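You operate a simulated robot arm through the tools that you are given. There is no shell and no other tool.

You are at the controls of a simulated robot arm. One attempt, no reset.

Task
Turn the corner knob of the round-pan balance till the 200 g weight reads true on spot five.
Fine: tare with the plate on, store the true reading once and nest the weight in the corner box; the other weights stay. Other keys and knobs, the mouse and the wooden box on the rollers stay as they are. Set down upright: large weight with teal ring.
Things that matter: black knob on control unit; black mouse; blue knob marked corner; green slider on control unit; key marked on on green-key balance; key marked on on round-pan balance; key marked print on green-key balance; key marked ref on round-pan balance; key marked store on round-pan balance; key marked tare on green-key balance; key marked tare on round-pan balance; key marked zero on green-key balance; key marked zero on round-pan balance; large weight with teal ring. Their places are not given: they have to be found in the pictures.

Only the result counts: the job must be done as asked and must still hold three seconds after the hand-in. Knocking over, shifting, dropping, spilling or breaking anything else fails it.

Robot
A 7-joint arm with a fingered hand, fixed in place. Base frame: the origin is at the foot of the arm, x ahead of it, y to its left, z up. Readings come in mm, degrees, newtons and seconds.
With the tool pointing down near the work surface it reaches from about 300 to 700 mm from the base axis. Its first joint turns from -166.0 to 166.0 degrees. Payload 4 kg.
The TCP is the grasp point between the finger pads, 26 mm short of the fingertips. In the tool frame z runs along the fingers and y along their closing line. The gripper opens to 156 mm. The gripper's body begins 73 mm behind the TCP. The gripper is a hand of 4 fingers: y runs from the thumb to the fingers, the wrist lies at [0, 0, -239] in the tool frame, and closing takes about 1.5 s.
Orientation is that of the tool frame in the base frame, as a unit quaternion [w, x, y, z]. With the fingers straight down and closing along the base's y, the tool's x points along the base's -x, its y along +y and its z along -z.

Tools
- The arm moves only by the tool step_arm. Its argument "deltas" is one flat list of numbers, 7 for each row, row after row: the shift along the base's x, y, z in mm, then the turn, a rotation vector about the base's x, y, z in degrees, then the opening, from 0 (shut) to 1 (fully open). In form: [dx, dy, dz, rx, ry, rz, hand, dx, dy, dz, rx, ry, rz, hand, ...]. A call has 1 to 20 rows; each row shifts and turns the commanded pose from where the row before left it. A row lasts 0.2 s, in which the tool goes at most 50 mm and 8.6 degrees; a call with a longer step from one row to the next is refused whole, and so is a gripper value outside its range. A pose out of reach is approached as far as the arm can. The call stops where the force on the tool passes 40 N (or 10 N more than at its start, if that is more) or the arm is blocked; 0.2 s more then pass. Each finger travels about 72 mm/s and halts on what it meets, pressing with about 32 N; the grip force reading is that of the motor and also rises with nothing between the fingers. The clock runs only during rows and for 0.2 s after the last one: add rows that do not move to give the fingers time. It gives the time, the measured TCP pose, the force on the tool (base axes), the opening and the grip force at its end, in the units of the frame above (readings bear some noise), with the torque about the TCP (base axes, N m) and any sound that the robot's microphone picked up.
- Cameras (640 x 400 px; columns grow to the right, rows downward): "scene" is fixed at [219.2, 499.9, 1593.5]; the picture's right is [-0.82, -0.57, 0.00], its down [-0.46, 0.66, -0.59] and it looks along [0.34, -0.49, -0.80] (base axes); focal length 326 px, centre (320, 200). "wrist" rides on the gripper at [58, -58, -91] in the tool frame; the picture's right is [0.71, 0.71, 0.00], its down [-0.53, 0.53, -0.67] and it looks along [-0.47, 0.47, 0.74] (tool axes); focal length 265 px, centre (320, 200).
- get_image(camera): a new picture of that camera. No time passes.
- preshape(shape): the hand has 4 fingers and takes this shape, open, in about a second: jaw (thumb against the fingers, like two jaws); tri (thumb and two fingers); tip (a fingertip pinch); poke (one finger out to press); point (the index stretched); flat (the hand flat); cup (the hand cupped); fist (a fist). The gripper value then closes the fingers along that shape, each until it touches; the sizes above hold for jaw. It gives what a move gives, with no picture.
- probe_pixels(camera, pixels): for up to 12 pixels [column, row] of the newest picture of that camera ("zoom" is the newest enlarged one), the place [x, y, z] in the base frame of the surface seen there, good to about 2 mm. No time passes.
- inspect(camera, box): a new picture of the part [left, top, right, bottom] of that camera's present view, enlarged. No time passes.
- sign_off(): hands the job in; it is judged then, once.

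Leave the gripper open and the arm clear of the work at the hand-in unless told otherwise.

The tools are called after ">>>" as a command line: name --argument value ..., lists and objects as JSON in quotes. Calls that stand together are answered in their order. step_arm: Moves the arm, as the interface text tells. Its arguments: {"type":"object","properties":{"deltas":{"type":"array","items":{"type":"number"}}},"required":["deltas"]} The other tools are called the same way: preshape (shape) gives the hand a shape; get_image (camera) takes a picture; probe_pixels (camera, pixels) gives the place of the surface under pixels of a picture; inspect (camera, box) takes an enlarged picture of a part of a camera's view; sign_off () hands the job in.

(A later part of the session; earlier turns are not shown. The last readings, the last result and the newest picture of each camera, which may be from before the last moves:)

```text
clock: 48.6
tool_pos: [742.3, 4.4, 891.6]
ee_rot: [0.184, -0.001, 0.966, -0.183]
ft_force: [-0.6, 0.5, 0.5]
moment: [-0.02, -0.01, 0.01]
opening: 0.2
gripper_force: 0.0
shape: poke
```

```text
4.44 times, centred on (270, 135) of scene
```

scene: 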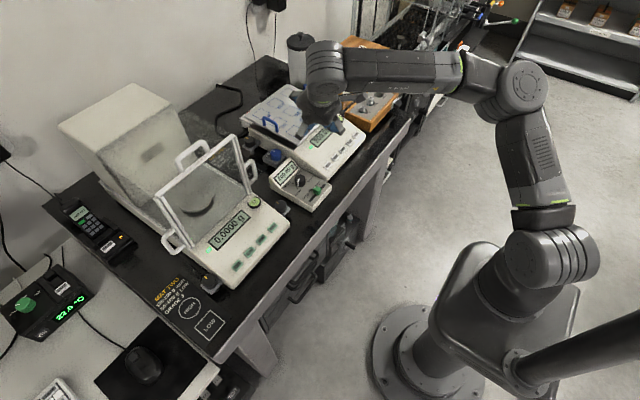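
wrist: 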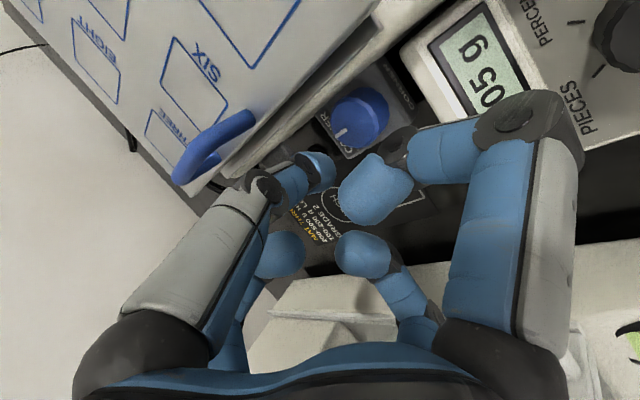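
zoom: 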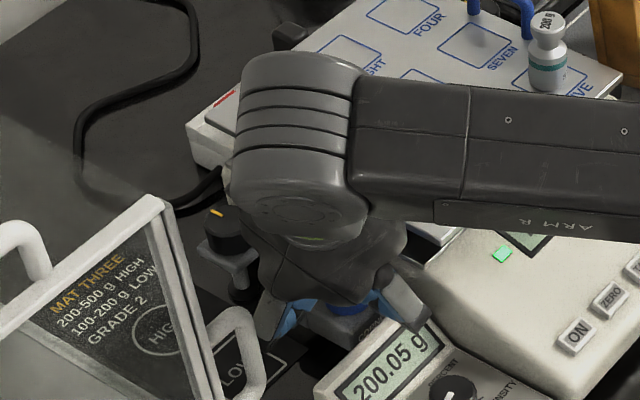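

Clear so far, and the control unit's display (200.05 g) is readable from the wrist camera too. The tip should be about 4 mm above the knob top. I'll lower in 1 mm steps.

>>> step_arm --deltas '[0, 0, -1, 0, 0, 0, 1, 0, 0, -1, 0, 0, 0, 1, 0, 0, -1, 0, 0, 0, 1, 0, 0, 0, 0, 0, 0, 1]'

```text
clock: 49.6
tool_pos: [743.0, 3.0, 890.9]
ee_rot: [0.184, 0.0, 0.966, -0.183]
ft_force: [-0.5, 1.2, 0.5]
moment: [0.02, -0.03, 0.01]
opening: 0.0
gripper_force: 0.0
shape: poke
```

No contact yet (force ≈ 0). Continuing down in 1 mm steps.

>>> step_arm --deltas '[0, 0, -1, 0, 0, 0, 1, 0, 0, -1, 0, 0, 0, 1, 0, 0, -1, 0, 0, 0, 1, 0, 0, 0, 0, 0, 0, 1]'

>>> inspect --camera "wrist" --box '[260, 60, 460, 220]'

```text
clock: 50.6
tool_pos: [741.6, 4.4, 889.7]
ee_rot: [0.187, -0.001, 0.965, -0.183]
ft_force: [1.4, 0.4, 23.4]
moment: [-0.2, -0.12, 0.04]
opening: 0.0
gripper_force: 0.0
shape: poke
```

```text
2.50 times, centred on (360, 140) of wrist
```

zoom: 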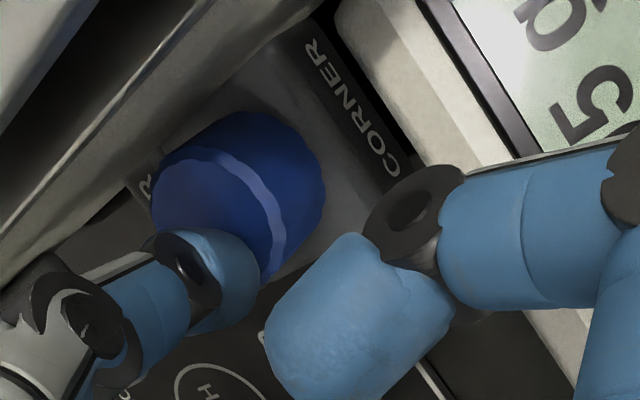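

Contact: 23 N upward, with the contact point near (746,-4.5) from the moment. That's more pressure than needed, so I'll ease up 1.2 mm.

>>> step_arm --deltas '[0, 0, 1.2, 0, 0, 0, 1, 0, 0, 0, 0, 0, 0, 1]'

>>> get_image --camera "wrist"

```text
clock: 51.2
tool_pos: [742.8, 5.3, 888.9]
ee_rot: [0.185, 0.0, 0.965, -0.183]
ft_force: [1.4, 1.0, 24.9]
moment: [-0.23, -0.18, 0.01]
opening: 0.1
gripper_force: 0.1
shape: poke
```

```text
taken
```

wrist: 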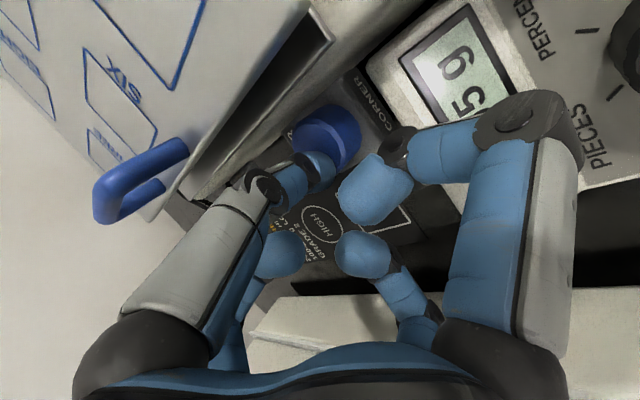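

The force hasn't dropped (24.9 N). I'll ease up another 1.5 mm.

>>> step_arm --deltas '[0, 0, 1, 0, 0, 0, 1, 0, 0, 0.5, 0, 0, 0, 1, 0, 0, 0, 0, 0, 0, 1]'

```text
clock: 52.0
tool_pos: [741.4, 5.7, 890.2]
ee_rot: [0.184, -0.001, 0.966, -0.183]
ft_force: [1.5, 2.7, 18.5]
moment: [-0.09, -0.15, 0.02]
opening: 0.0
gripper_force: 0.0
shape: poke
```

Still 18.5 N. Another 1 mm up.

>>> step_arm --deltas '[0, 0, 1, 0, 0, 0, 1, 0, 0, 0, 0, 0, 0, 1]'

>>> inspect --camera "wrist" --box '[260, 60, 460, 220]'

```text
clock: 52.6
tool_pos: [742.1, 3.4, 888.6]
ee_rot: [0.184, 0.0, 0.966, -0.183]
ft_force: [0.2, 3.7, 13.7]
moment: [-0.01, -0.1, 0.04]
opening: 0.1
gripper_force: 0.2
shape: poke
```

```text
2.50 times, centred on (360, 140) of wrist
```

zoom: 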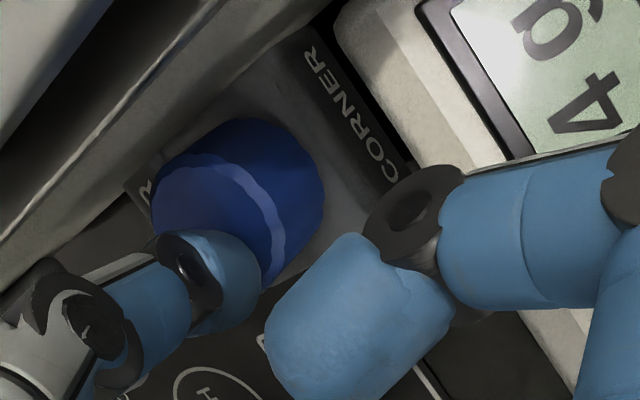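

The display's last digit is now 4 (200.04), so the contact already nudged the knob. With 13.7 N of pressure I'll drag the tip 2 mm toward -x (counter-clockwise here) and watch the reading.

>>> step_arm --deltas '[-1, 0, 0, 0, 0, 0, 1, -1, 0, 0, 0, 0, 0, 1, 0, 0, 0, 0, 0, 0, 1]'

>>> inspect --camera "wrist" --box '[260, 60, 460, 220]'

>>> inspect --camera "scene" --box '[220, 90, 340, 190]'

```text
clock: 53.4
tool_pos: [740.4, 2.9, 889.7]
ee_rot: [0.183, 0.0, 0.966, -0.183]
ft_force: [-0.7, -1.0, 1.6]
moment: [-0.04, -0.01, 0.0]
opening: 0.0
gripper_force: 0.1
shape: poke
```

```text
2.50 times, centred on (360, 140) of wrist
```

zoom: 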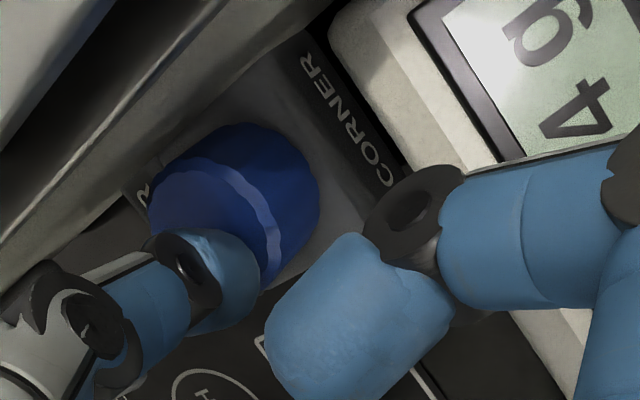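

```text
4.00 times, centred on (280, 140) of scene
```

zoom: 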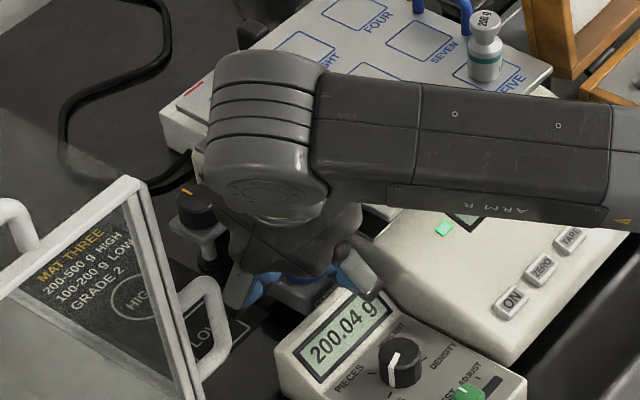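

It reads 200.04 g, and the contact force has faded to 1.6 N. I'll press 1 mm more and read again before dragging.

>>> step_arm --deltas '[0, 0, -1, 0, 0, 0, 1, 0, 0, 0, 0, 0, 0, 1]'

```text
clock: 54.0
tool_pos: [740.3, 4.5, 890.2]
ee_rot: [0.184, -0.001, 0.966, -0.182]
ft_force: [-0.4, 1.1, 0.4]
moment: [-0.01, -0.05, 0.0]
opening: 0.0
gripper_force: 0.0
shape: poke
```

No contact now. I'll lower 0.8 mm at a time, waiting to settle.

>>> step_arm --deltas '[0, 0, -0.8, 0, 0, 0, 1, 0, 0, 0, 0, 0, 0, 1, 0, 0, 0, 0, 0, 0, 1]'

```text
clock: 54.8
tool_pos: [740.6, 3.5, 890.1]
ee_rot: [0.184, 0.0, 0.966, -0.184]
ft_force: [0.4, 1.2, 2.4]
moment: [-0.03, -0.02, -0.02]
opening: 0.2
gripper_force: 0.1
shape: poke
```

2.4 N: touching lightly. Another 0.7 mm down.

>>> step_arm --deltas '[0, 0, -0.7, 0, 0, 0, 1, 0, 0, 0, 0, 0, 0, 1, 0, 0, 0, 0, 0, 0, 1]'

>>> inspect --camera "scene" --box '[280, 150, 320, 190]'

```text
clock: 55.6
tool_pos: [740.7, 3.6, 890.2]
ee_rot: [0.185, -0.001, 0.965, -0.183]
ft_force: [-1.3, -0.5, 8.4]
moment: [-0.08, 0.0, -0.01]
opening: 0.0
gripper_force: 0.0
shape: poke
```

```text
10.00 times, centred on (300, 170) of scene
```

zoom: 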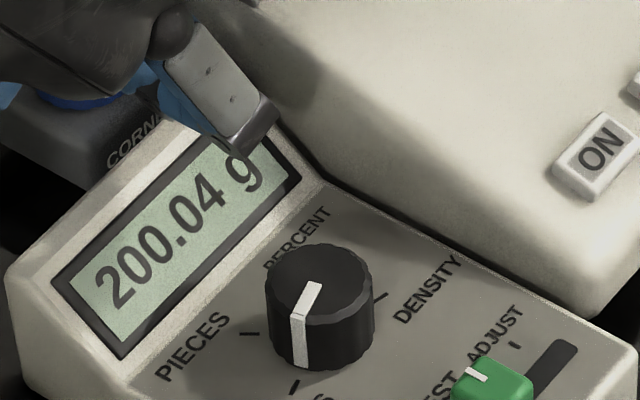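

8.4 N now, with contact near (744.7,-5.9), about 9 mm from the knob's axis. I'll drag counter-clockwise along an arc of about 18° and read.

>>> step_arm --deltas '[-0.8, -0.5, 0, 0, 0, 0, 1, -0.7, -0.6, 0, 0, 0, 0, 1, -0.6, -0.7, 0, 0, 0, 0, 1, 0, 0, 0, 0, 0, 0, 1, 0, 0, 0, 0, 0, 0, 1]'

>>> inspect --camera "scene" --box '[280, 150, 320, 190]'

>>> inspect --camera "wrist" --box '[260, 60, 460, 220]'

```text
clock: 56.8
tool_pos: [738.9, 1.5, 890.6]
ee_rot: [0.185, -0.001, 0.965, -0.183]
ft_force: [1.9, 1.3, 17.0]
moment: [-0.14, -0.18, 0.04]
opening: 0.0
gripper_force: 0.0
shape: poke
```

```text
10.00 times, centred on (300, 170) of scene
```

zoom: 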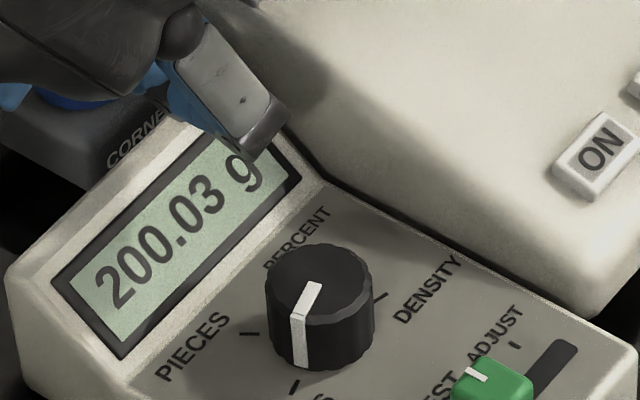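

```text
2.50 times, centred on (360, 140) of wrist
```

zoom: 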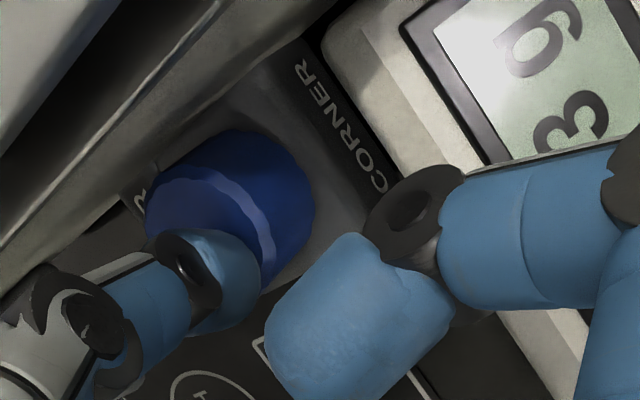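

Counter-clockwise lowers the reading: now 200.03 g. I'll continue the arc with a slightly lighter touch.

>>> step_arm --deltas '[-0.6, -0.8, 0.4, 0, 0, 0, 1, -0.6, -0.9, 0, 0, 0, 0, 1, -0.4, -0.9, 0, 0, 0, 0, 1, 0, 0, 0, 0, 0, 0, 1, 0, 0, 0, 0, 0, 0, 1]'

>>> inspect --camera "scene" --box '[280, 150, 320, 190]'

>>> inspect --camera "wrist" --box '[260, 60, 460, 220]'

```text
clock: 58.0
tool_pos: [737.0, 0.2, 889.4]
ee_rot: [0.184, -0.001, 0.966, -0.183]
ft_force: [2.8, 3.2, 19.5]
moment: [-0.12, -0.12, 0.03]
opening: 0.1
gripper_force: 0.0
shape: poke
```

```text
10.00 times, centred on (300, 170) of scene
```

zoom: 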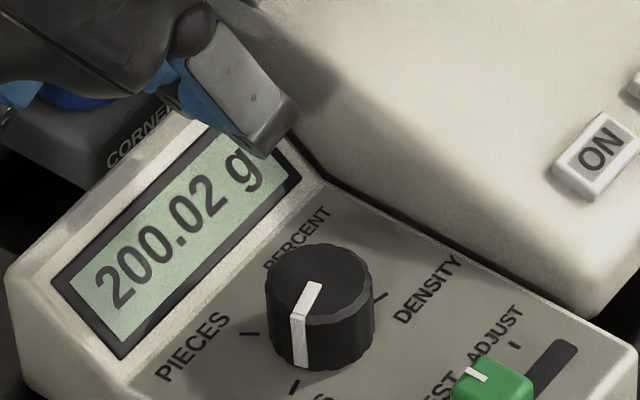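

```text
2.50 times, centred on (360, 140) of wrist
```

zoom: 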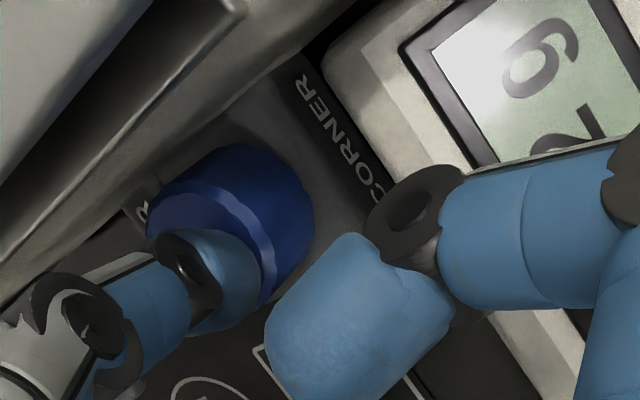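

200.02 g now. Continuing the arc, now mostly toward -y on the knob's robot side.

>>> step_arm --deltas '[-0.4, -1.0, 0.4, 0, 0, 0, 1, -0.2, -1.0, 0, 0, 0, 0, 1, 0, -0.8, 0, 0, 0, 0, 1, 0, 0, 0, 0, 0, 0, 1, 0, 0, 0, 0, 0, 0, 1]'

>>> inspect --camera "scene" --box '[280, 150, 320, 190]'

>>> inspect --camera "wrist" --box '[260, 60, 460, 220]'

```text
clock: 59.2
tool_pos: [736.4, -2.0, 889.4]
ee_rot: [0.184, 0.0, 0.966, -0.184]
ft_force: [-6.2, 2.8, 19.3]
moment: [-0.13, 0.02, -0.06]
opening: 0.0
gripper_force: 0.2
shape: poke
```

```text
10.00 times, centred on (300, 170) of scene
```

zoom: 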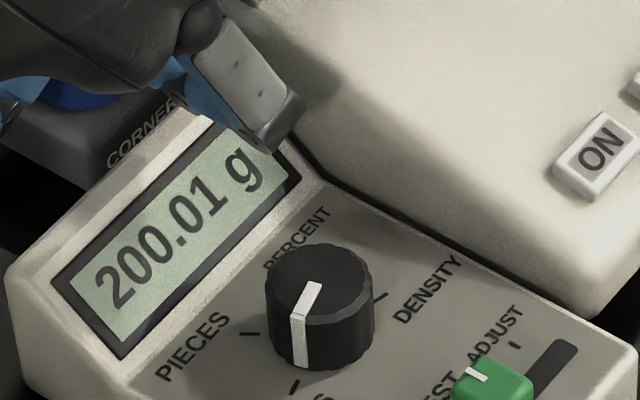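

```text
2.50 times, centred on (360, 140) of wrist
```

zoom: 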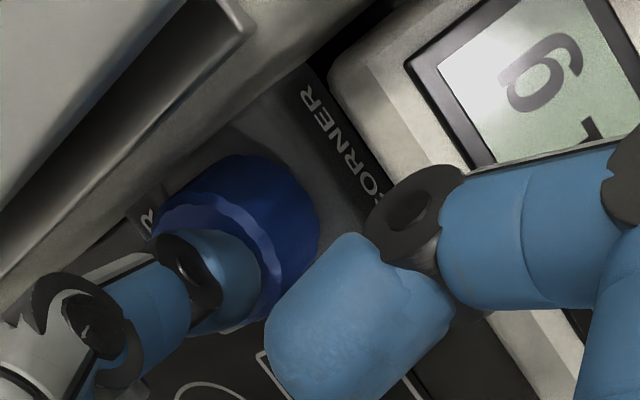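

200.01 g. One more similar step should bring it to 200.00. I'll move about 2.3 mm further along the arc and read.

>>> step_arm --deltas '[0, -0.8, 0.3, 0, 0, 0, 1, 0.2, -0.8, 0, 0, 0, 0, 1, 0.2, -0.7, 0, 0, 0, 0, 1, 0, 0, 0, 0, 0, 0, 1, 0, 0, 0, 0, 0, 0, 1]'

>>> inspect --camera "scene" --box '[280, 150, 320, 190]'

>>> inspect --camera "wrist" --box '[260, 60, 460, 220]'

```text
clock: 60.4
tool_pos: [735.2, -6.0, 889.0]
ee_rot: [0.184, -0.001, 0.966, -0.183]
ft_force: [0.9, 1.2, 8.7]
moment: [-0.06, -0.04, 0.02]
opening: 0.0
gripper_force: 0.1
shape: poke
```

```text
10.00 times, centred on (300, 170) of scene
```

zoom: 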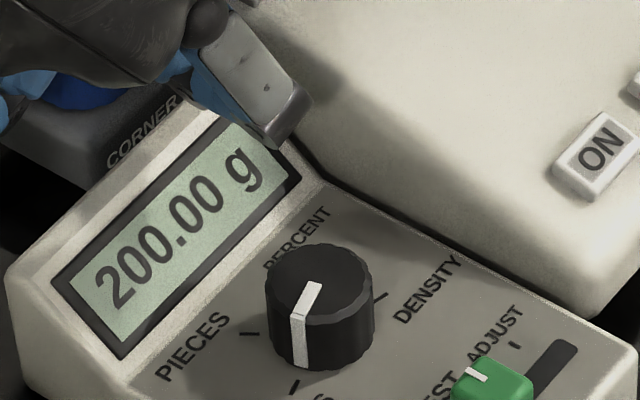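

```text
2.50 times, centred on (360, 140) of wrist
```

zoom: 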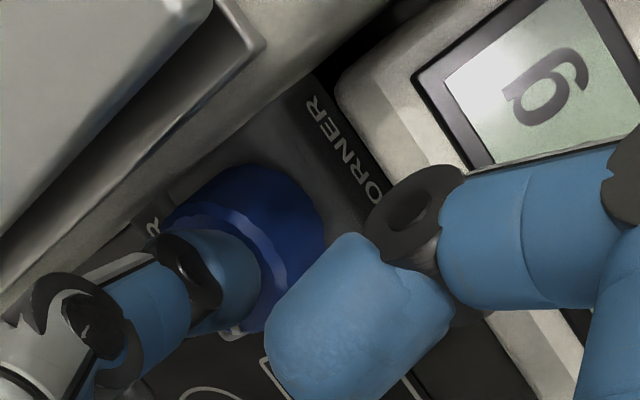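

The reading is 200.00 g. I'll lift the finger gently straight up and see whether the reading holds.

>>> step_arm --deltas '[0, 0, 0.7, 0, 0, 0, 1, 0, 0, 0.7, 0, 0, 0, 1, 0, 0, 1, 0, 0, 0, 1, 0, 0, 2, 0, 0, 0, 1, 0, 0, 5, 0, 0, 0, 1, 0, 0, 10, 0, 0, 0, 1, 0, 0, 0, 0, 0, 0, 1]'

>>> inspect --camera "scene" --box '[280, 150, 320, 190]'

>>> inspect --camera "wrist" --box '[260, 60, 460, 220]'

```text
clock: 62.0
tool_pos: [738.1, -5.7, 911.0]
ee_rot: [0.183, 0.0, 0.966, -0.183]
ft_force: [-0.2, 0.0, 0.5]
moment: [0.01, 0.0, -0.01]
opening: 0.0
gripper_force: 0.1
shape: poke
```

```text
10.00 times, centred on (300, 170) of scene
```

zoom: 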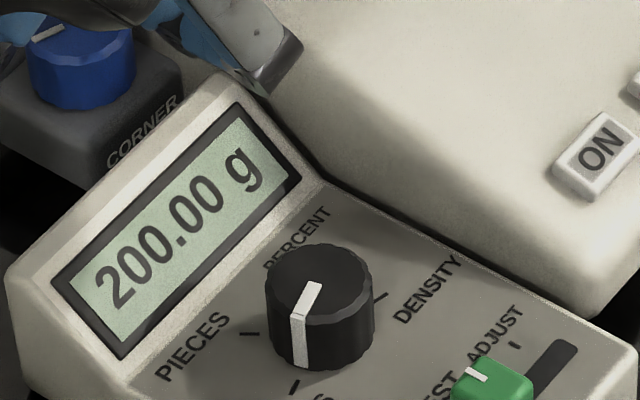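

```text
2.50 times, centred on (360, 140) of wrist
```

zoom: 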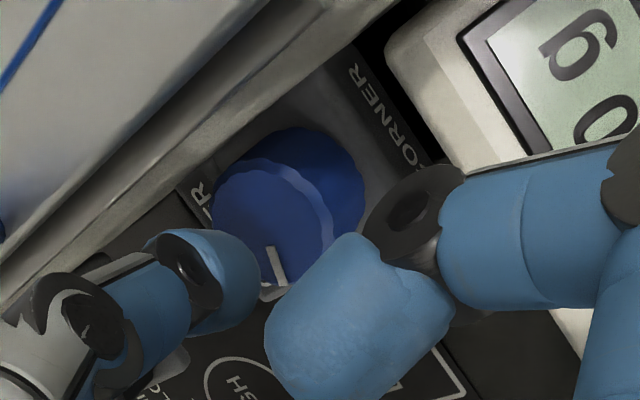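

It holds at 200.00 g with the finger off. I'll measure the pointer's angle now to judge how well centred the setting is.

>>> inspect --camera "scene" --box '[260, 140, 292, 164]'

>>> inspect --camera "scene" --box '[300, 100, 364, 164]'

```text
16.00 times, centred on (276, 152) of scene
```

zoom: 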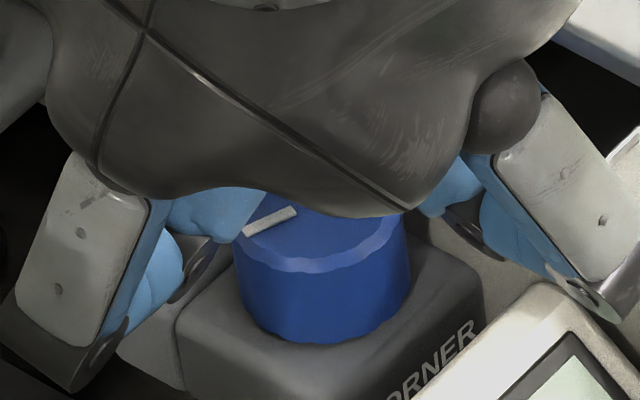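

```text
6.25 times, centred on (332, 132) of scene
```

zoom: 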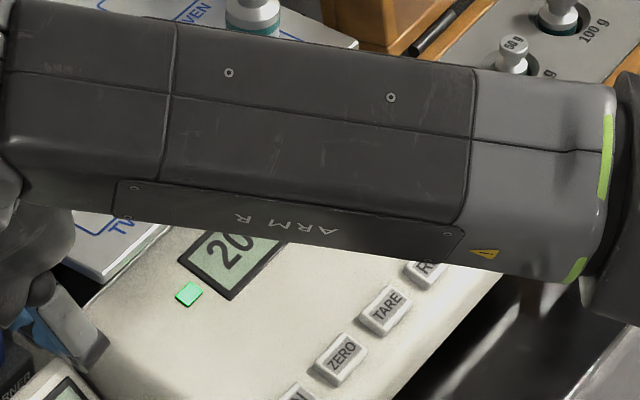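

I'll back the hand up and away toward the robot so both the knob and the balance display can be seen.

>>> step_arm --deltas '[-8, 6, 20, 0, 0, 0, 1, -8, 6, 20, 0, 0, 0, 1, -10, 0, 25, 0, 0, 0, 1, -40, 0, 15, 0, 0, 0, 1, -40, 0, 10, 0, 0, 0, 1, -40, 0, 10, 0, 0, 0, 1, -40, 0, 10, 0, 0, 0, 1, -40, 0, 0, 0, 0, 0, 1, 0, 0, 0, 0, 0, 0, 1]'

>>> inspect --camera "scene" --box '[256, 134, 304, 164]'

>>> inspect --camera "scene" --box '[240, 70, 370, 170]'

```text
clock: 64.0
tool_pos: [509.8, 3.8, 1018.8]
ee_rot: [0.183, 0.001, 0.966, -0.183]
ft_force: [-0.1, -0.4, -0.1]
moment: [0.01, 0.03, 0.0]
opening: 0.1
gripper_force: 0.0
shape: poke
```

```text
13.33 times, centred on (280, 149) of scene
```

zoom: 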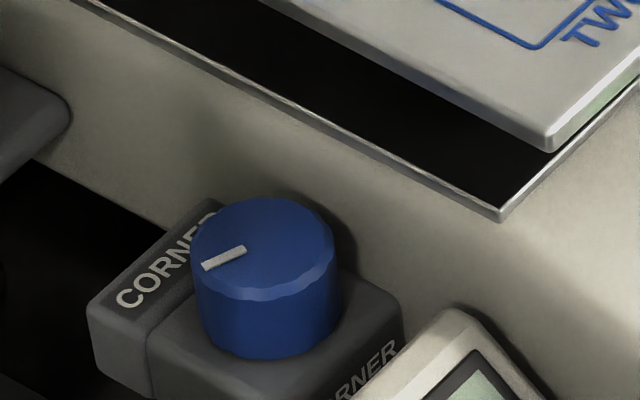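

```text
4.00 times, centred on (305, 120) of scene
```

zoom: 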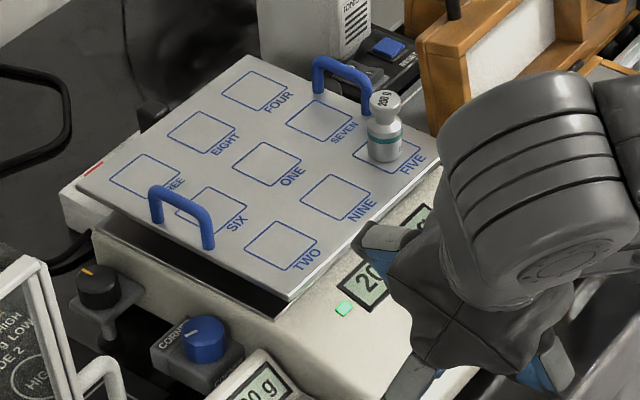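

The pointer has turned from about 0° to about 66° for the 0.05 g change, roughly 13° per digit. To be sure the setting sits near the middle of the 200.00 band and not on its edge, I'll touch the knob again and find where the digit flips. First, back to just above the knob's robot-side half.

>>> step_arm --deltas '[40, 0, 0, 0, 0, 0, 1, 40, 0, -10, 0, 0, 0, 1, 40, 0, -10, 0, 0, 0, 1, 40, 0, -10, 0, 0, 0, 1, 40, 0, -15, 0, 0, 0, 1, 11, 0, -25, 0, 0, 0, 1, 8, -2, -20, 0, 0, 0, 1, 8, -2, -22, 0, 0, 0, 1, 0, 0, -11, 0, 0, 0, 1, 0, 0, 0, 0, 0, 0, 1]'

>>> inspect --camera "wrist" --box '[260, 60, 460, 220]'

```text
clock: 66.2
tool_pos: [737.5, 2.9, 898.0]
ee_rot: [0.184, -0.001, 0.966, -0.183]
ft_force: [0.1, 0.9, -0.4]
moment: [-0.01, 0.02, 0.01]
opening: 0.0
gripper_force: 0.0
shape: poke
```

```text
2.50 times, centred on (360, 140) of wrist
```

zoom: 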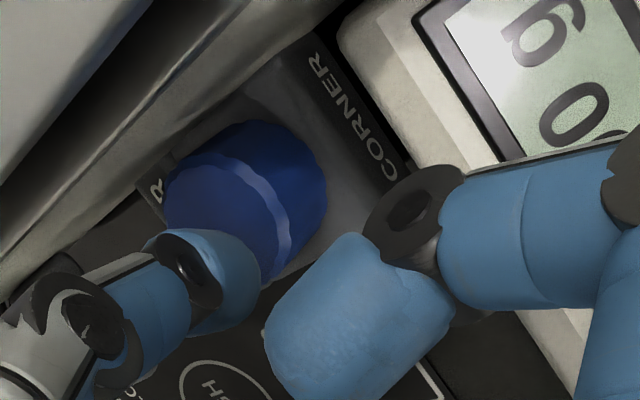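

I'm above the knob again (display still 200.00). Lowering in small steps to a light contact.

>>> step_arm --deltas '[0, 0, -2, 0, 0, 0, 1, 0, 0, -2, 0, 0, 0, 1, 0, 0, -1, 0, 0, 0, 1, 0, 0, 0, 0, 0, 0, 1, 0, 0, 0, 0, 0, 0, 1]'

```text
clock: 67.4
tool_pos: [737.7, 4.1, 891.3]
ee_rot: [0.185, -0.001, 0.966, -0.183]
ft_force: [-0.1, 0.0, -1.0]
moment: [0.03, -0.02, 0.0]
opening: 0.0
gripper_force: 0.1
shape: poke
```

Still free. Two more small steps down.

>>> step_arm --deltas '[0, 0, -0.8, 0, 0, 0, 1, 0, 0, -0.7, 0, 0, 0, 1, 0, 0, 0, 0, 0, 0, 1, 0, 0, 0, 0, 0, 0, 1]'

>>> inspect --camera "scene" --box '[280, 150, 320, 190]'

```text
clock: 68.4
tool_pos: [737.5, 2.7, 890.7]
ee_rot: [0.184, -0.001, 0.966, -0.183]
ft_force: [-0.7, -0.5, 3.9]
moment: [0.02, -0.03, 0.0]
opening: 0.0
gripper_force: 0.0
shape: poke
```

```text
10.00 times, centred on (300, 170) of scene
```

zoom: 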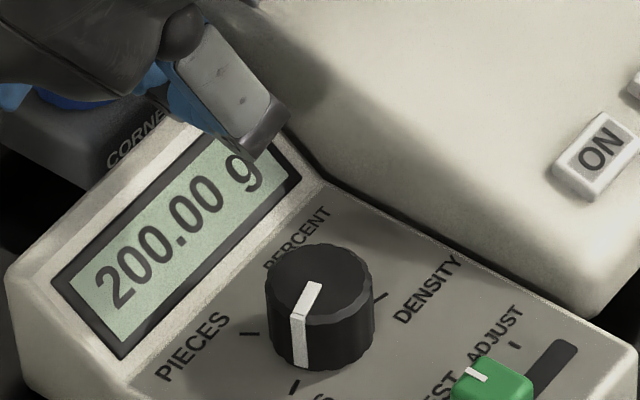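

Light contact, 3.9 N, reading 200.00. I'll press 0.4 mm more and drag 1.2 mm counter-clockwise (about 7°), then read.

>>> step_arm --deltas '[0, 0, -0.4, 0, 0, 0, 1, 0, 0, 0, 0, 0, 0, 1, -0.5, -0.3, 0, 0, 0, 0, 1, -0.5, -0.3, 0, 0, 0, 0, 1, 0, 0, 0, 0, 0, 0, 1, 0, 0, 0, 0, 0, 0, 1]'

>>> inspect --camera "scene" --box '[280, 150, 320, 190]'

```text
clock: 69.8
tool_pos: [735.9, 1.6, 890.3]
ee_rot: [0.184, 0.0, 0.966, -0.182]
ft_force: [1.2, 0.4, 5.6]
moment: [-0.05, -0.04, 0.0]
opening: 0.0
gripper_force: 0.0
shape: poke
```

```text
10.00 times, centred on (300, 170) of scene
```

zoom: 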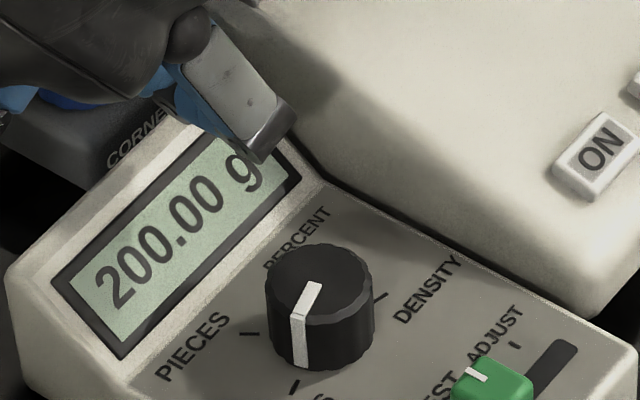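

Still 200.00. Another 0.7 mm counter-clockwise with the same pressure.

>>> step_arm --deltas '[-0.5, -0.5, -0.1, 0, 0, 0, 1, 0, 0, 0, 0, 0, 0, 1, 0, 0, 0, 0, 0, 0, 1]'

>>> inspect --camera "scene" --box '[280, 150, 320, 190]'

```text
clock: 70.6
tool_pos: [736.3, 3.1, 889.9]
ee_rot: [0.185, 0.0, 0.966, -0.183]
ft_force: [-1.1, 2.3, 10.0]
moment: [-0.05, -0.05, -0.02]
opening: 0.1
gripper_force: 0.0
shape: poke
```

```text
10.00 times, centred on (300, 170) of scene
```

zoom: 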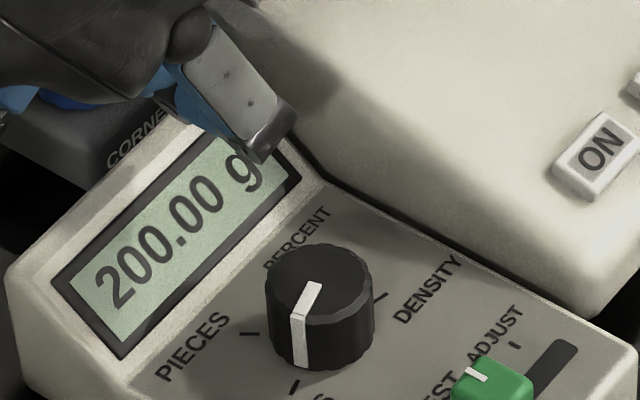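

Still 200.00 (10 N). Another 0.7 mm.

>>> step_arm --deltas '[-0.5, -0.5, 0, 0, 0, 0, 1, 0, 0, 0, 0, 0, 0, 1, 0, 0, 0, 0, 0, 0, 1]'

>>> inspect --camera "scene" --box '[280, 150, 320, 190]'

>>> inspect --camera "wrist" --box '[260, 60, 460, 220]'

```text
clock: 71.4
tool_pos: [736.0, 2.1, 889.4]
ee_rot: [0.185, 0.0, 0.965, -0.184]
ft_force: [0.8, 1.9, 12.6]
moment: [-0.09, -0.11, 0.0]
opening: 0.0
gripper_force: 0.1
shape: poke
```

```text
10.00 times, centred on (300, 170) of scene
```

zoom: 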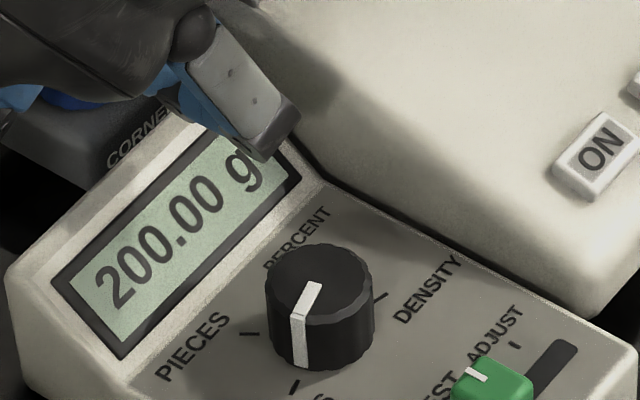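

```text
2.50 times, centred on (360, 140) of wrist
```

zoom: 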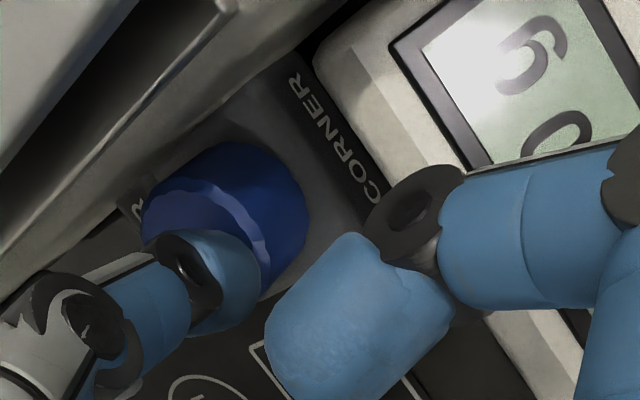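

Still 200.00 after about 2.6 mm. One more 0.7 mm step.

>>> step_arm --deltas '[-0.4, -0.6, 0, 0, 0, 0, 1, 0, 0, 0, 0, 0, 0, 1, 0, 0, 0, 0, 0, 0, 1]'

>>> inspect --camera "scene" --box '[280, 150, 320, 190]'

```text
clock: 72.2
tool_pos: [735.4, 0.7, 890.4]
ee_rot: [0.185, 0.0, 0.965, -0.183]
ft_force: [-4.5, 3.3, 15.2]
moment: [-0.04, -0.01, 0.0]
opening: 0.0
gripper_force: 0.1
shape: poke
```

```text
10.00 times, centred on (300, 170) of scene
```

zoom: 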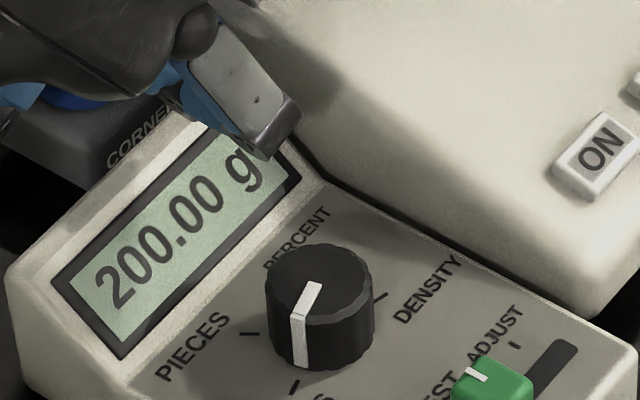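

Still 200.00; a tangential load of about 5 N has built up. Another 0.7 mm.

>>> step_arm --deltas '[-0.3, -0.6, 0.1, 0, 0, 0, 1, 0, 0, 0, 0, 0, 0, 1, 0, 0, 0, 0, 0, 0, 1]'

>>> inspect --camera "scene" --box '[280, 150, 320, 190]'

```text
clock: 73.0
tool_pos: [736.1, -1.2, 890.1]
ee_rot: [0.185, 0.0, 0.966, -0.184]
ft_force: [-1.9, 0.5, 13.4]
moment: [-0.06, -0.03, -0.01]
opening: 0.0
gripper_force: 0.1
shape: poke
```

```text
10.00 times, centred on (300, 170) of scene
```

zoom: 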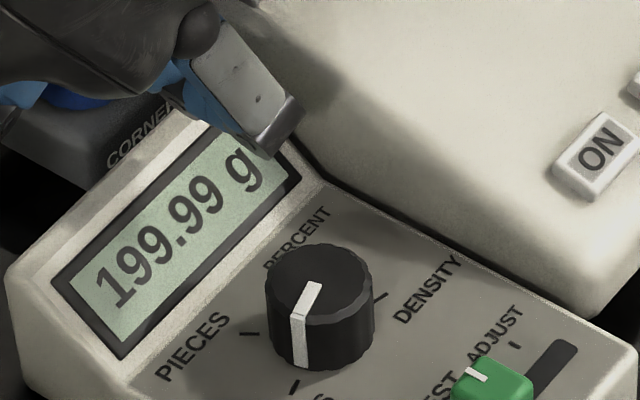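

It flipped to 199.99 g, so that is the lower edge of the band. Now I'll go back clockwise in small steps to the middle.

>>> step_arm --deltas '[0.3, 0.6, 0, 0, 0, 0, 1, 0, 0, 0, 0, 0, 0, 1, 0, 0, 0, 0, 0, 0, 1]'

>>> inspect --camera "scene" --box '[280, 150, 320, 190]'

```text
clock: 73.8
tool_pos: [735.5, 0.3, 890.5]
ee_rot: [0.184, 0.0, 0.966, -0.184]
ft_force: [-1.3, -1.8, 18.4]
moment: [-0.2, -0.07, 0.0]
opening: 0.0
gripper_force: 0.1
shape: poke
```

```text
10.00 times, centred on (300, 170) of scene
```

zoom: 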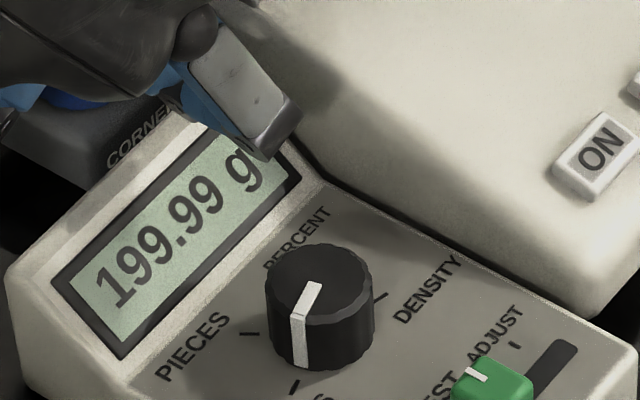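

Still 199.99. Another 0.7 mm clockwise, easing the pressure slightly.

>>> step_arm --deltas '[0.3, 0.6, 0.3, 0, 0, 0, 1, 0, 0, 0, 0, 0, 0, 1, 0, 0, 0, 0, 0, 0, 1]'

>>> inspect --camera "scene" --box '[280, 150, 320, 190]'

```text
clock: 74.6
tool_pos: [736.2, 1.0, 891.0]
ee_rot: [0.184, -0.001, 0.966, -0.183]
ft_force: [-1.3, -1.0, 15.2]
moment: [-0.16, -0.05, 0.0]
opening: 0.0
gripper_force: 0.0
shape: poke
```

```text
10.00 times, centred on (300, 170) of scene
```

zoom: 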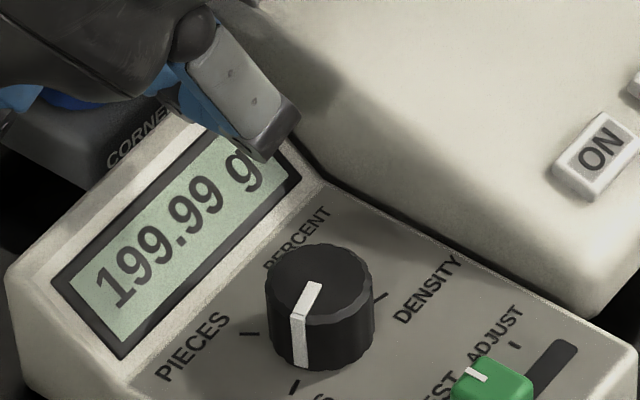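

Still 199.99 (contact 15 N, stick-slip). Another 0.7 mm clockwise.

>>> step_arm --deltas '[0.35, 0.6, 0.1, 0, 0, 0, 1, 0, 0, 0, 0, 0, 0, 1, 0, 0, 0, 0, 0, 0, 1]'

>>> inspect --camera "scene" --box '[280, 150, 320, 190]'

```text
clock: 75.4
tool_pos: [736.1, 1.9, 889.5]
ee_rot: [0.184, -0.001, 0.966, -0.184]
ft_force: [-2.7, -0.6, 13.8]
moment: [-0.2, -0.03, -0.05]
opening: 0.0
gripper_force: 0.1
shape: poke
```

```text
10.00 times, centred on (300, 170) of scene
```

zoom: 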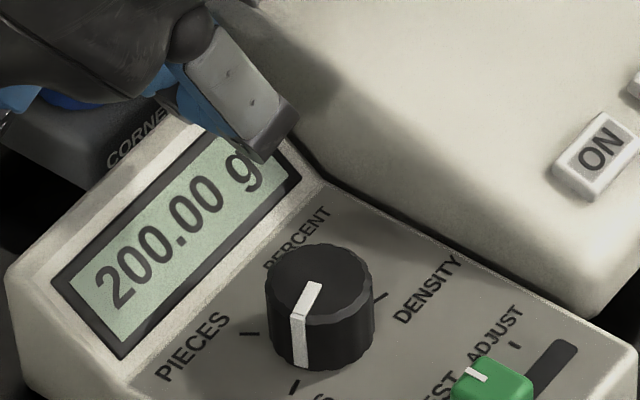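

Back to 200.00. About 0.9 mm more clockwise should put it near the middle of the band.

>>> step_arm --deltas '[0.25, 0.4, 0.1, 0, 0, 0, 1, 0.25, 0.4, 0, 0, 0, 0, 1, 0, 0, 0, 0, 0, 0, 1, 0, 0, 0, 0, 0, 0, 1]'

>>> inspect --camera "scene" --box '[280, 150, 320, 190]'

```text
clock: 76.4
tool_pos: [735.3, 0.6, 890.0]
ee_rot: [0.184, 0.0, 0.966, -0.182]
ft_force: [-3.7, -0.6, 10.5]
moment: [-0.1, 0.04, 0.02]
opening: 0.0
gripper_force: 0.0
shape: poke
```

```text
10.00 times, centred on (300, 170) of scene
```

zoom: 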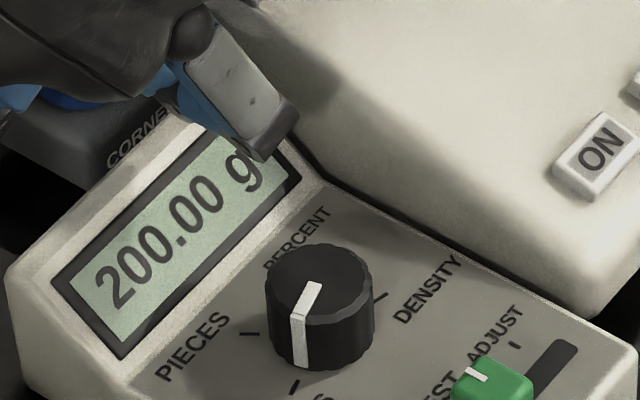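

Reading 200.00. I'll lift gently, back away as before, and measure the pointer angle and reading.

>>> step_arm --deltas '[0, 0, 0.7, 0, 0, 0, 1, 0, 0, 0.7, 0, 0, 0, 1, 0, 0, 1, 0, 0, 0, 1, 0, 0, 3, 0, 0, 0, 1, 0, 0, 8, 0, 0, 0, 1, 0, 0, 12, 0, 0, 0, 1, -8, 2, 20, 0, 0, 0, 1, -8, 2, 20, 0, 0, 0, 1, -10, 0, 25, 0, 0, 0, 1, -40, 0, 15, 0, 0, 0, 1, -40, 0, 10, 0, 0, 0, 1, -40, 0, 10, 0, 0, 0, 1, -40, 0, 10, 0, 0, 0, 1, -40, 0, 0, 0, 0, 0, 1, 0, 0, 0, 0, 0, 0, 1]'

>>> inspect --camera "scene" --box '[256, 134, 304, 164]'

>>> inspect --camera "scene" --box '[250, 130, 330, 190]'

```text
clock: 79.6
tool_pos: [505.4, 7.1, 1024.3]
ee_rot: [0.184, 0.001, 0.966, -0.183]
ft_force: [0.3, 0.4, 0.4]
moment: [-0.02, -0.01, -0.04]
opening: 0.0
gripper_force: 0.0
shape: poke
```

```text
13.33 times, centred on (280, 149) of scene
```

zoom: 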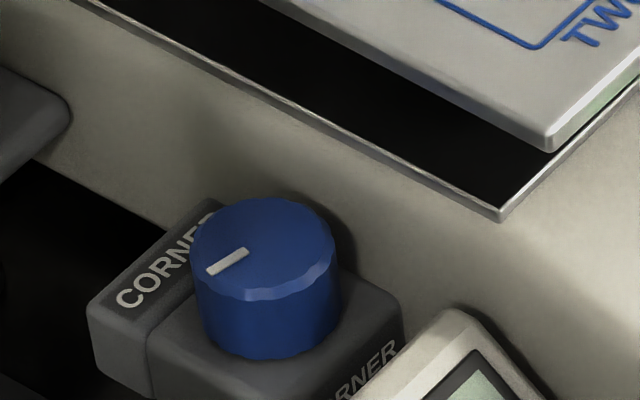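

```text
6.67 times, centred on (290, 160) of scene
```

zoom: 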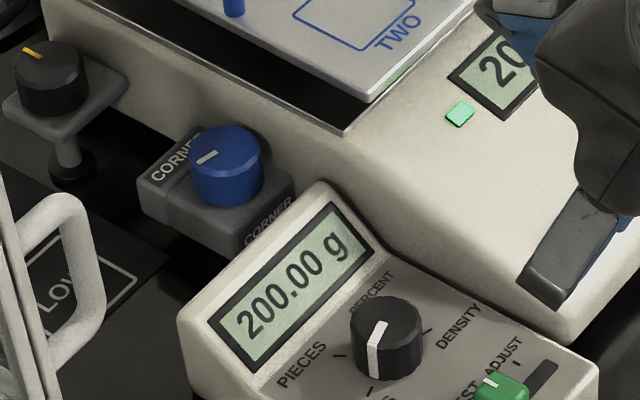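

The reading holds at 200.00 g with the hand off, and the pointer sits roughly mid-band. Next is STORE, once. I'll bring the hand back to vertical (same pose as for TARE) and move to above the STORE key at about (590,-235.5), staying at z≈960.

>>> step_arm --deltas '[0, -25, 0, 5.3, 5.3, 0, 1, 0, -30, 0, 5.3, 5.3, 0, 1, 0, -35, 0, 5.3, 5.3, 0, 1, 0, -35, 0, 5.3, 5.3, 0, 1, 0, -40, 0, 0, 0, 0, 1, 0, -40, 0, 0, 0, 0, 1, 0, -37.6, 0, 0, 0, 0, 1, 28, 0, -20, 0, 0, 0, 1, 28, 0, -20, 0, 0, 0, 1, 28.6, 0, -24, 0, 0, 0, 1, 0, 0, 0, 0, 0, 0, 1, 0, 0, 0, 0, 0, 0, 1]'

>>> get_image --camera "wrist"

>>> inspect --camera "scene" --box '[280, 80, 380, 180]'

```text
clock: 82.2
tool_pos: [594.8, -236.9, 958.2]
ee_rot: [0.0, 0.0, 1.0, 0.0]
ft_force: [-0.2, -0.4, -0.6]
moment: [0.02, 0.0, -0.01]
opening: 0.2
gripper_force: 0.0
shape: poke
```

```text
taken
```

wrist: 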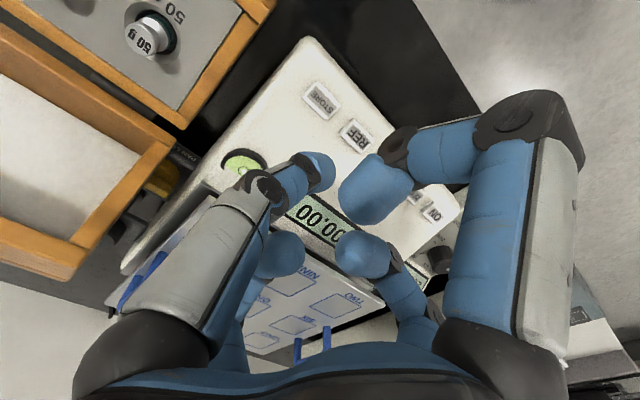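

```text
4.00 times, centred on (330, 130) of scene
```

zoom: 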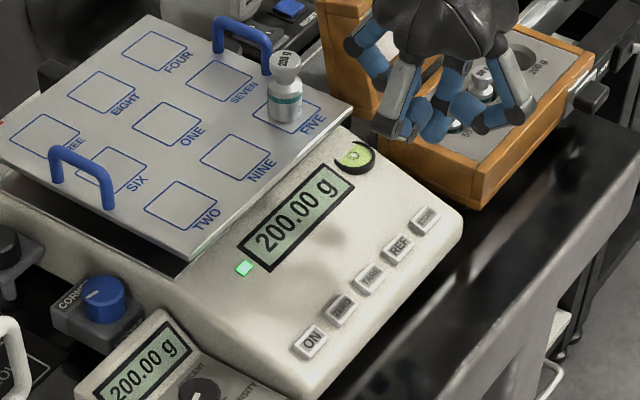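

The balance itself shows 200.00 g. STORE is at (321,99) in the wrist view; I'll probe it and the fingertip for alignment.

>>> probe_pixels --camera "wrist" --pixels '[[321, 99], [313, 92], [330, 107], [357, 133], [330, 165], [322, 175], [332, 172]]'

>>> step_arm --deltas '[0, 0, 0, 0, 0, 0, 1]'

```text
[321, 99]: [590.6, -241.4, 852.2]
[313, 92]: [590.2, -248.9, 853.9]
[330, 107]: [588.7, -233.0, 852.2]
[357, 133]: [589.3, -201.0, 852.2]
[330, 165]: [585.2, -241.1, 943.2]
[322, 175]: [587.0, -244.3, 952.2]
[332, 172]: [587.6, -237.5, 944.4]
```

```text
clock: 82.6
tool_pos: [594.5, -237.8, 958.0]
ee_rot: [0.0, 0.0, 1.0, -0.001]
ft_force: [-0.7, 0.3, -0.1]
moment: [0.01, 0.03, -0.01]
opening: 0.0
gripper_force: 0.1
shape: poke
```

STORE is about (590.4,-237) by the mean of the probes. I'll shift (-4,+2.5) and descend to about 8 mm above the key.

>>> step_arm --deltas '[-4, 2.5, -18, 0, 0, 0, 1, 0, 0, -18, 0, 0, 0, 1, 0, 0, -18, 0, 0, 0, 1, 0, 0, -17, 0, 0, 0, 1, 0, 0, 0, 0, 0, 0, 1, 0, 0, 0, 0, 0, 0, 1]'

>>> inspect --camera "wrist" --box '[240, 90, 400, 260]'

>>> inspect --camera "scene" --box '[310, 90, 390, 160]'

```text
clock: 84.0
tool_pos: [590.0, -234.9, 888.2]
ee_rot: [0.001, 0.0, 1.0, 0.001]
ft_force: [0.5, -0.4, 0.3]
moment: [-0.01, 0.01, 0.01]
opening: 0.0
gripper_force: 0.0
shape: poke
```

```text
2.35 times, centred on (320, 175) of wrist
```

zoom: 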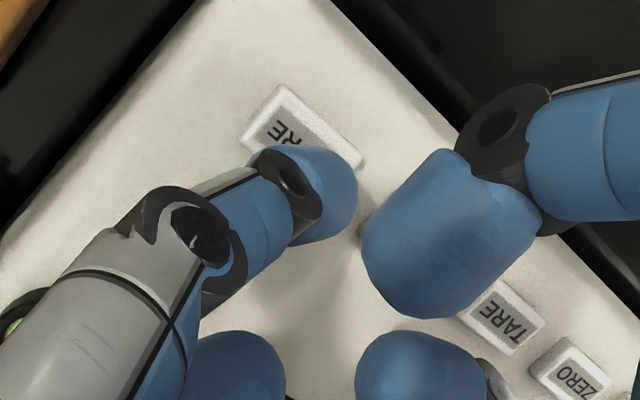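

```text
5.71 times, centred on (350, 125) of scene
```

zoom: 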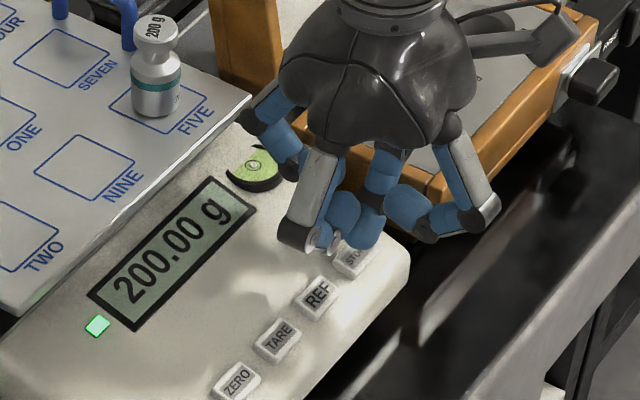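

The alignment matches the earlier TARE press. Now pressing STORE: 2 mm steps, stopping at the click.

>>> step_arm --deltas '[0, 0, -2, 0, 0, 0, 1, 0, 0, -2, 0, 0, 0, 1, 0, 0, -2, 0, 0, 0, 1, 0, 0, 0, 0, 0, 0, 1]'

```text
clock: 85.0
tool_pos: [590.5, -234.8, 882.9]
ee_rot: [0.001, 0.0, 1.0, 0.0]
ft_force: [0.7, 0.3, 0.4]
moment: [0.02, 0.03, 0.02]
opening: 0.3
gripper_force: 0.0
shape: poke
```

No click yet (force ≈ 0, TCP z 882.9). Continuing 1 mm at a time.

>>> step_arm --deltas '[0, 0, -1, 0, 0, 0, 1, 0, 0, -1, 0, 0, 0, 1, 0, 0, 0, 0, 0, 0, 1]'

```text
clock: 85.8
tool_pos: [589.9, -233.1, 882.0]
ee_rot: [0.001, -0.001, 1.0, 0.0]
ft_force: [0.5, -0.2, -0.3]
moment: [0.03, -0.03, -0.02]
opening: 0.0
gripper_force: 0.1
shape: poke
```

>>> step_arm --deltas '[0, 0, -1, 0, 0, 0, 1, 0, 0, -1, 0, 0, 0, 1, 0, 0, 0, 0, 0, 0, 1]'

```text
clock: 86.6
tool_pos: [590.6, -234.4, 879.4]
ee_rot: [0.0, 0.0, 1.0, 0.0]
ft_force: [-0.3, -0.8, 1.1]
moment: [0.01, -0.05, 0.03]
opening: 0.0
gripper_force: 0.1
shape: poke
heard: click
```

One click heard. I'll lift off straight up now and check the display.

>>> step_arm --deltas '[0, 0, 10, 0, 0, 0, 1, 0, 0, 25, 0, 0, 0, 1, 0, 0, 35, 0, 0, 0, 1, -40, 0, 20, 0, 0, 0, 1, -40, 0, 15, 0, 0, 0, 1, 0, 0, 0, 0, 0, 0, 1]'

>>> inspect --camera "scene" --box '[270, 80, 380, 180]'

>>> get_image --camera "wrist"

```text
clock: 88.0
tool_pos: [511.1, -232.4, 984.0]
ee_rot: [0.001, 0.0, 1.0, 0.001]
ft_force: [0.1, 0.5, -0.1]
moment: [-0.04, -0.05, 0.0]
opening: 0.0
gripper_force: 0.0
shape: poke
```

```text
4.00 times, centred on (325, 130) of scene
```

zoom: 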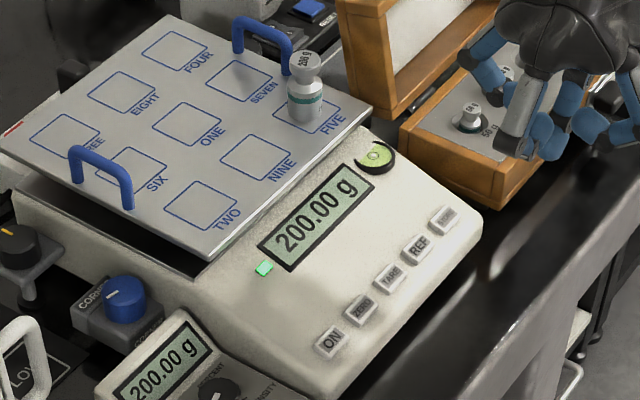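

```text
taken
```

wrist: 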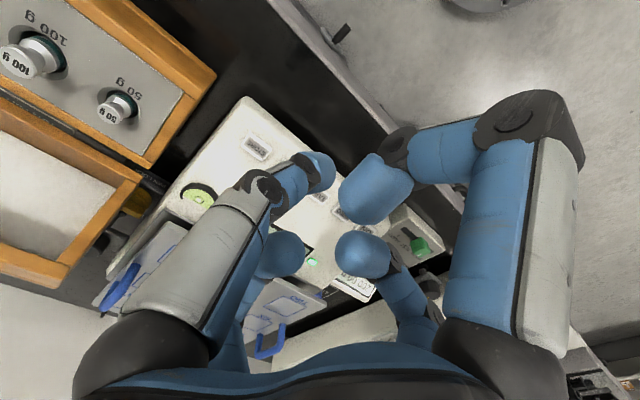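

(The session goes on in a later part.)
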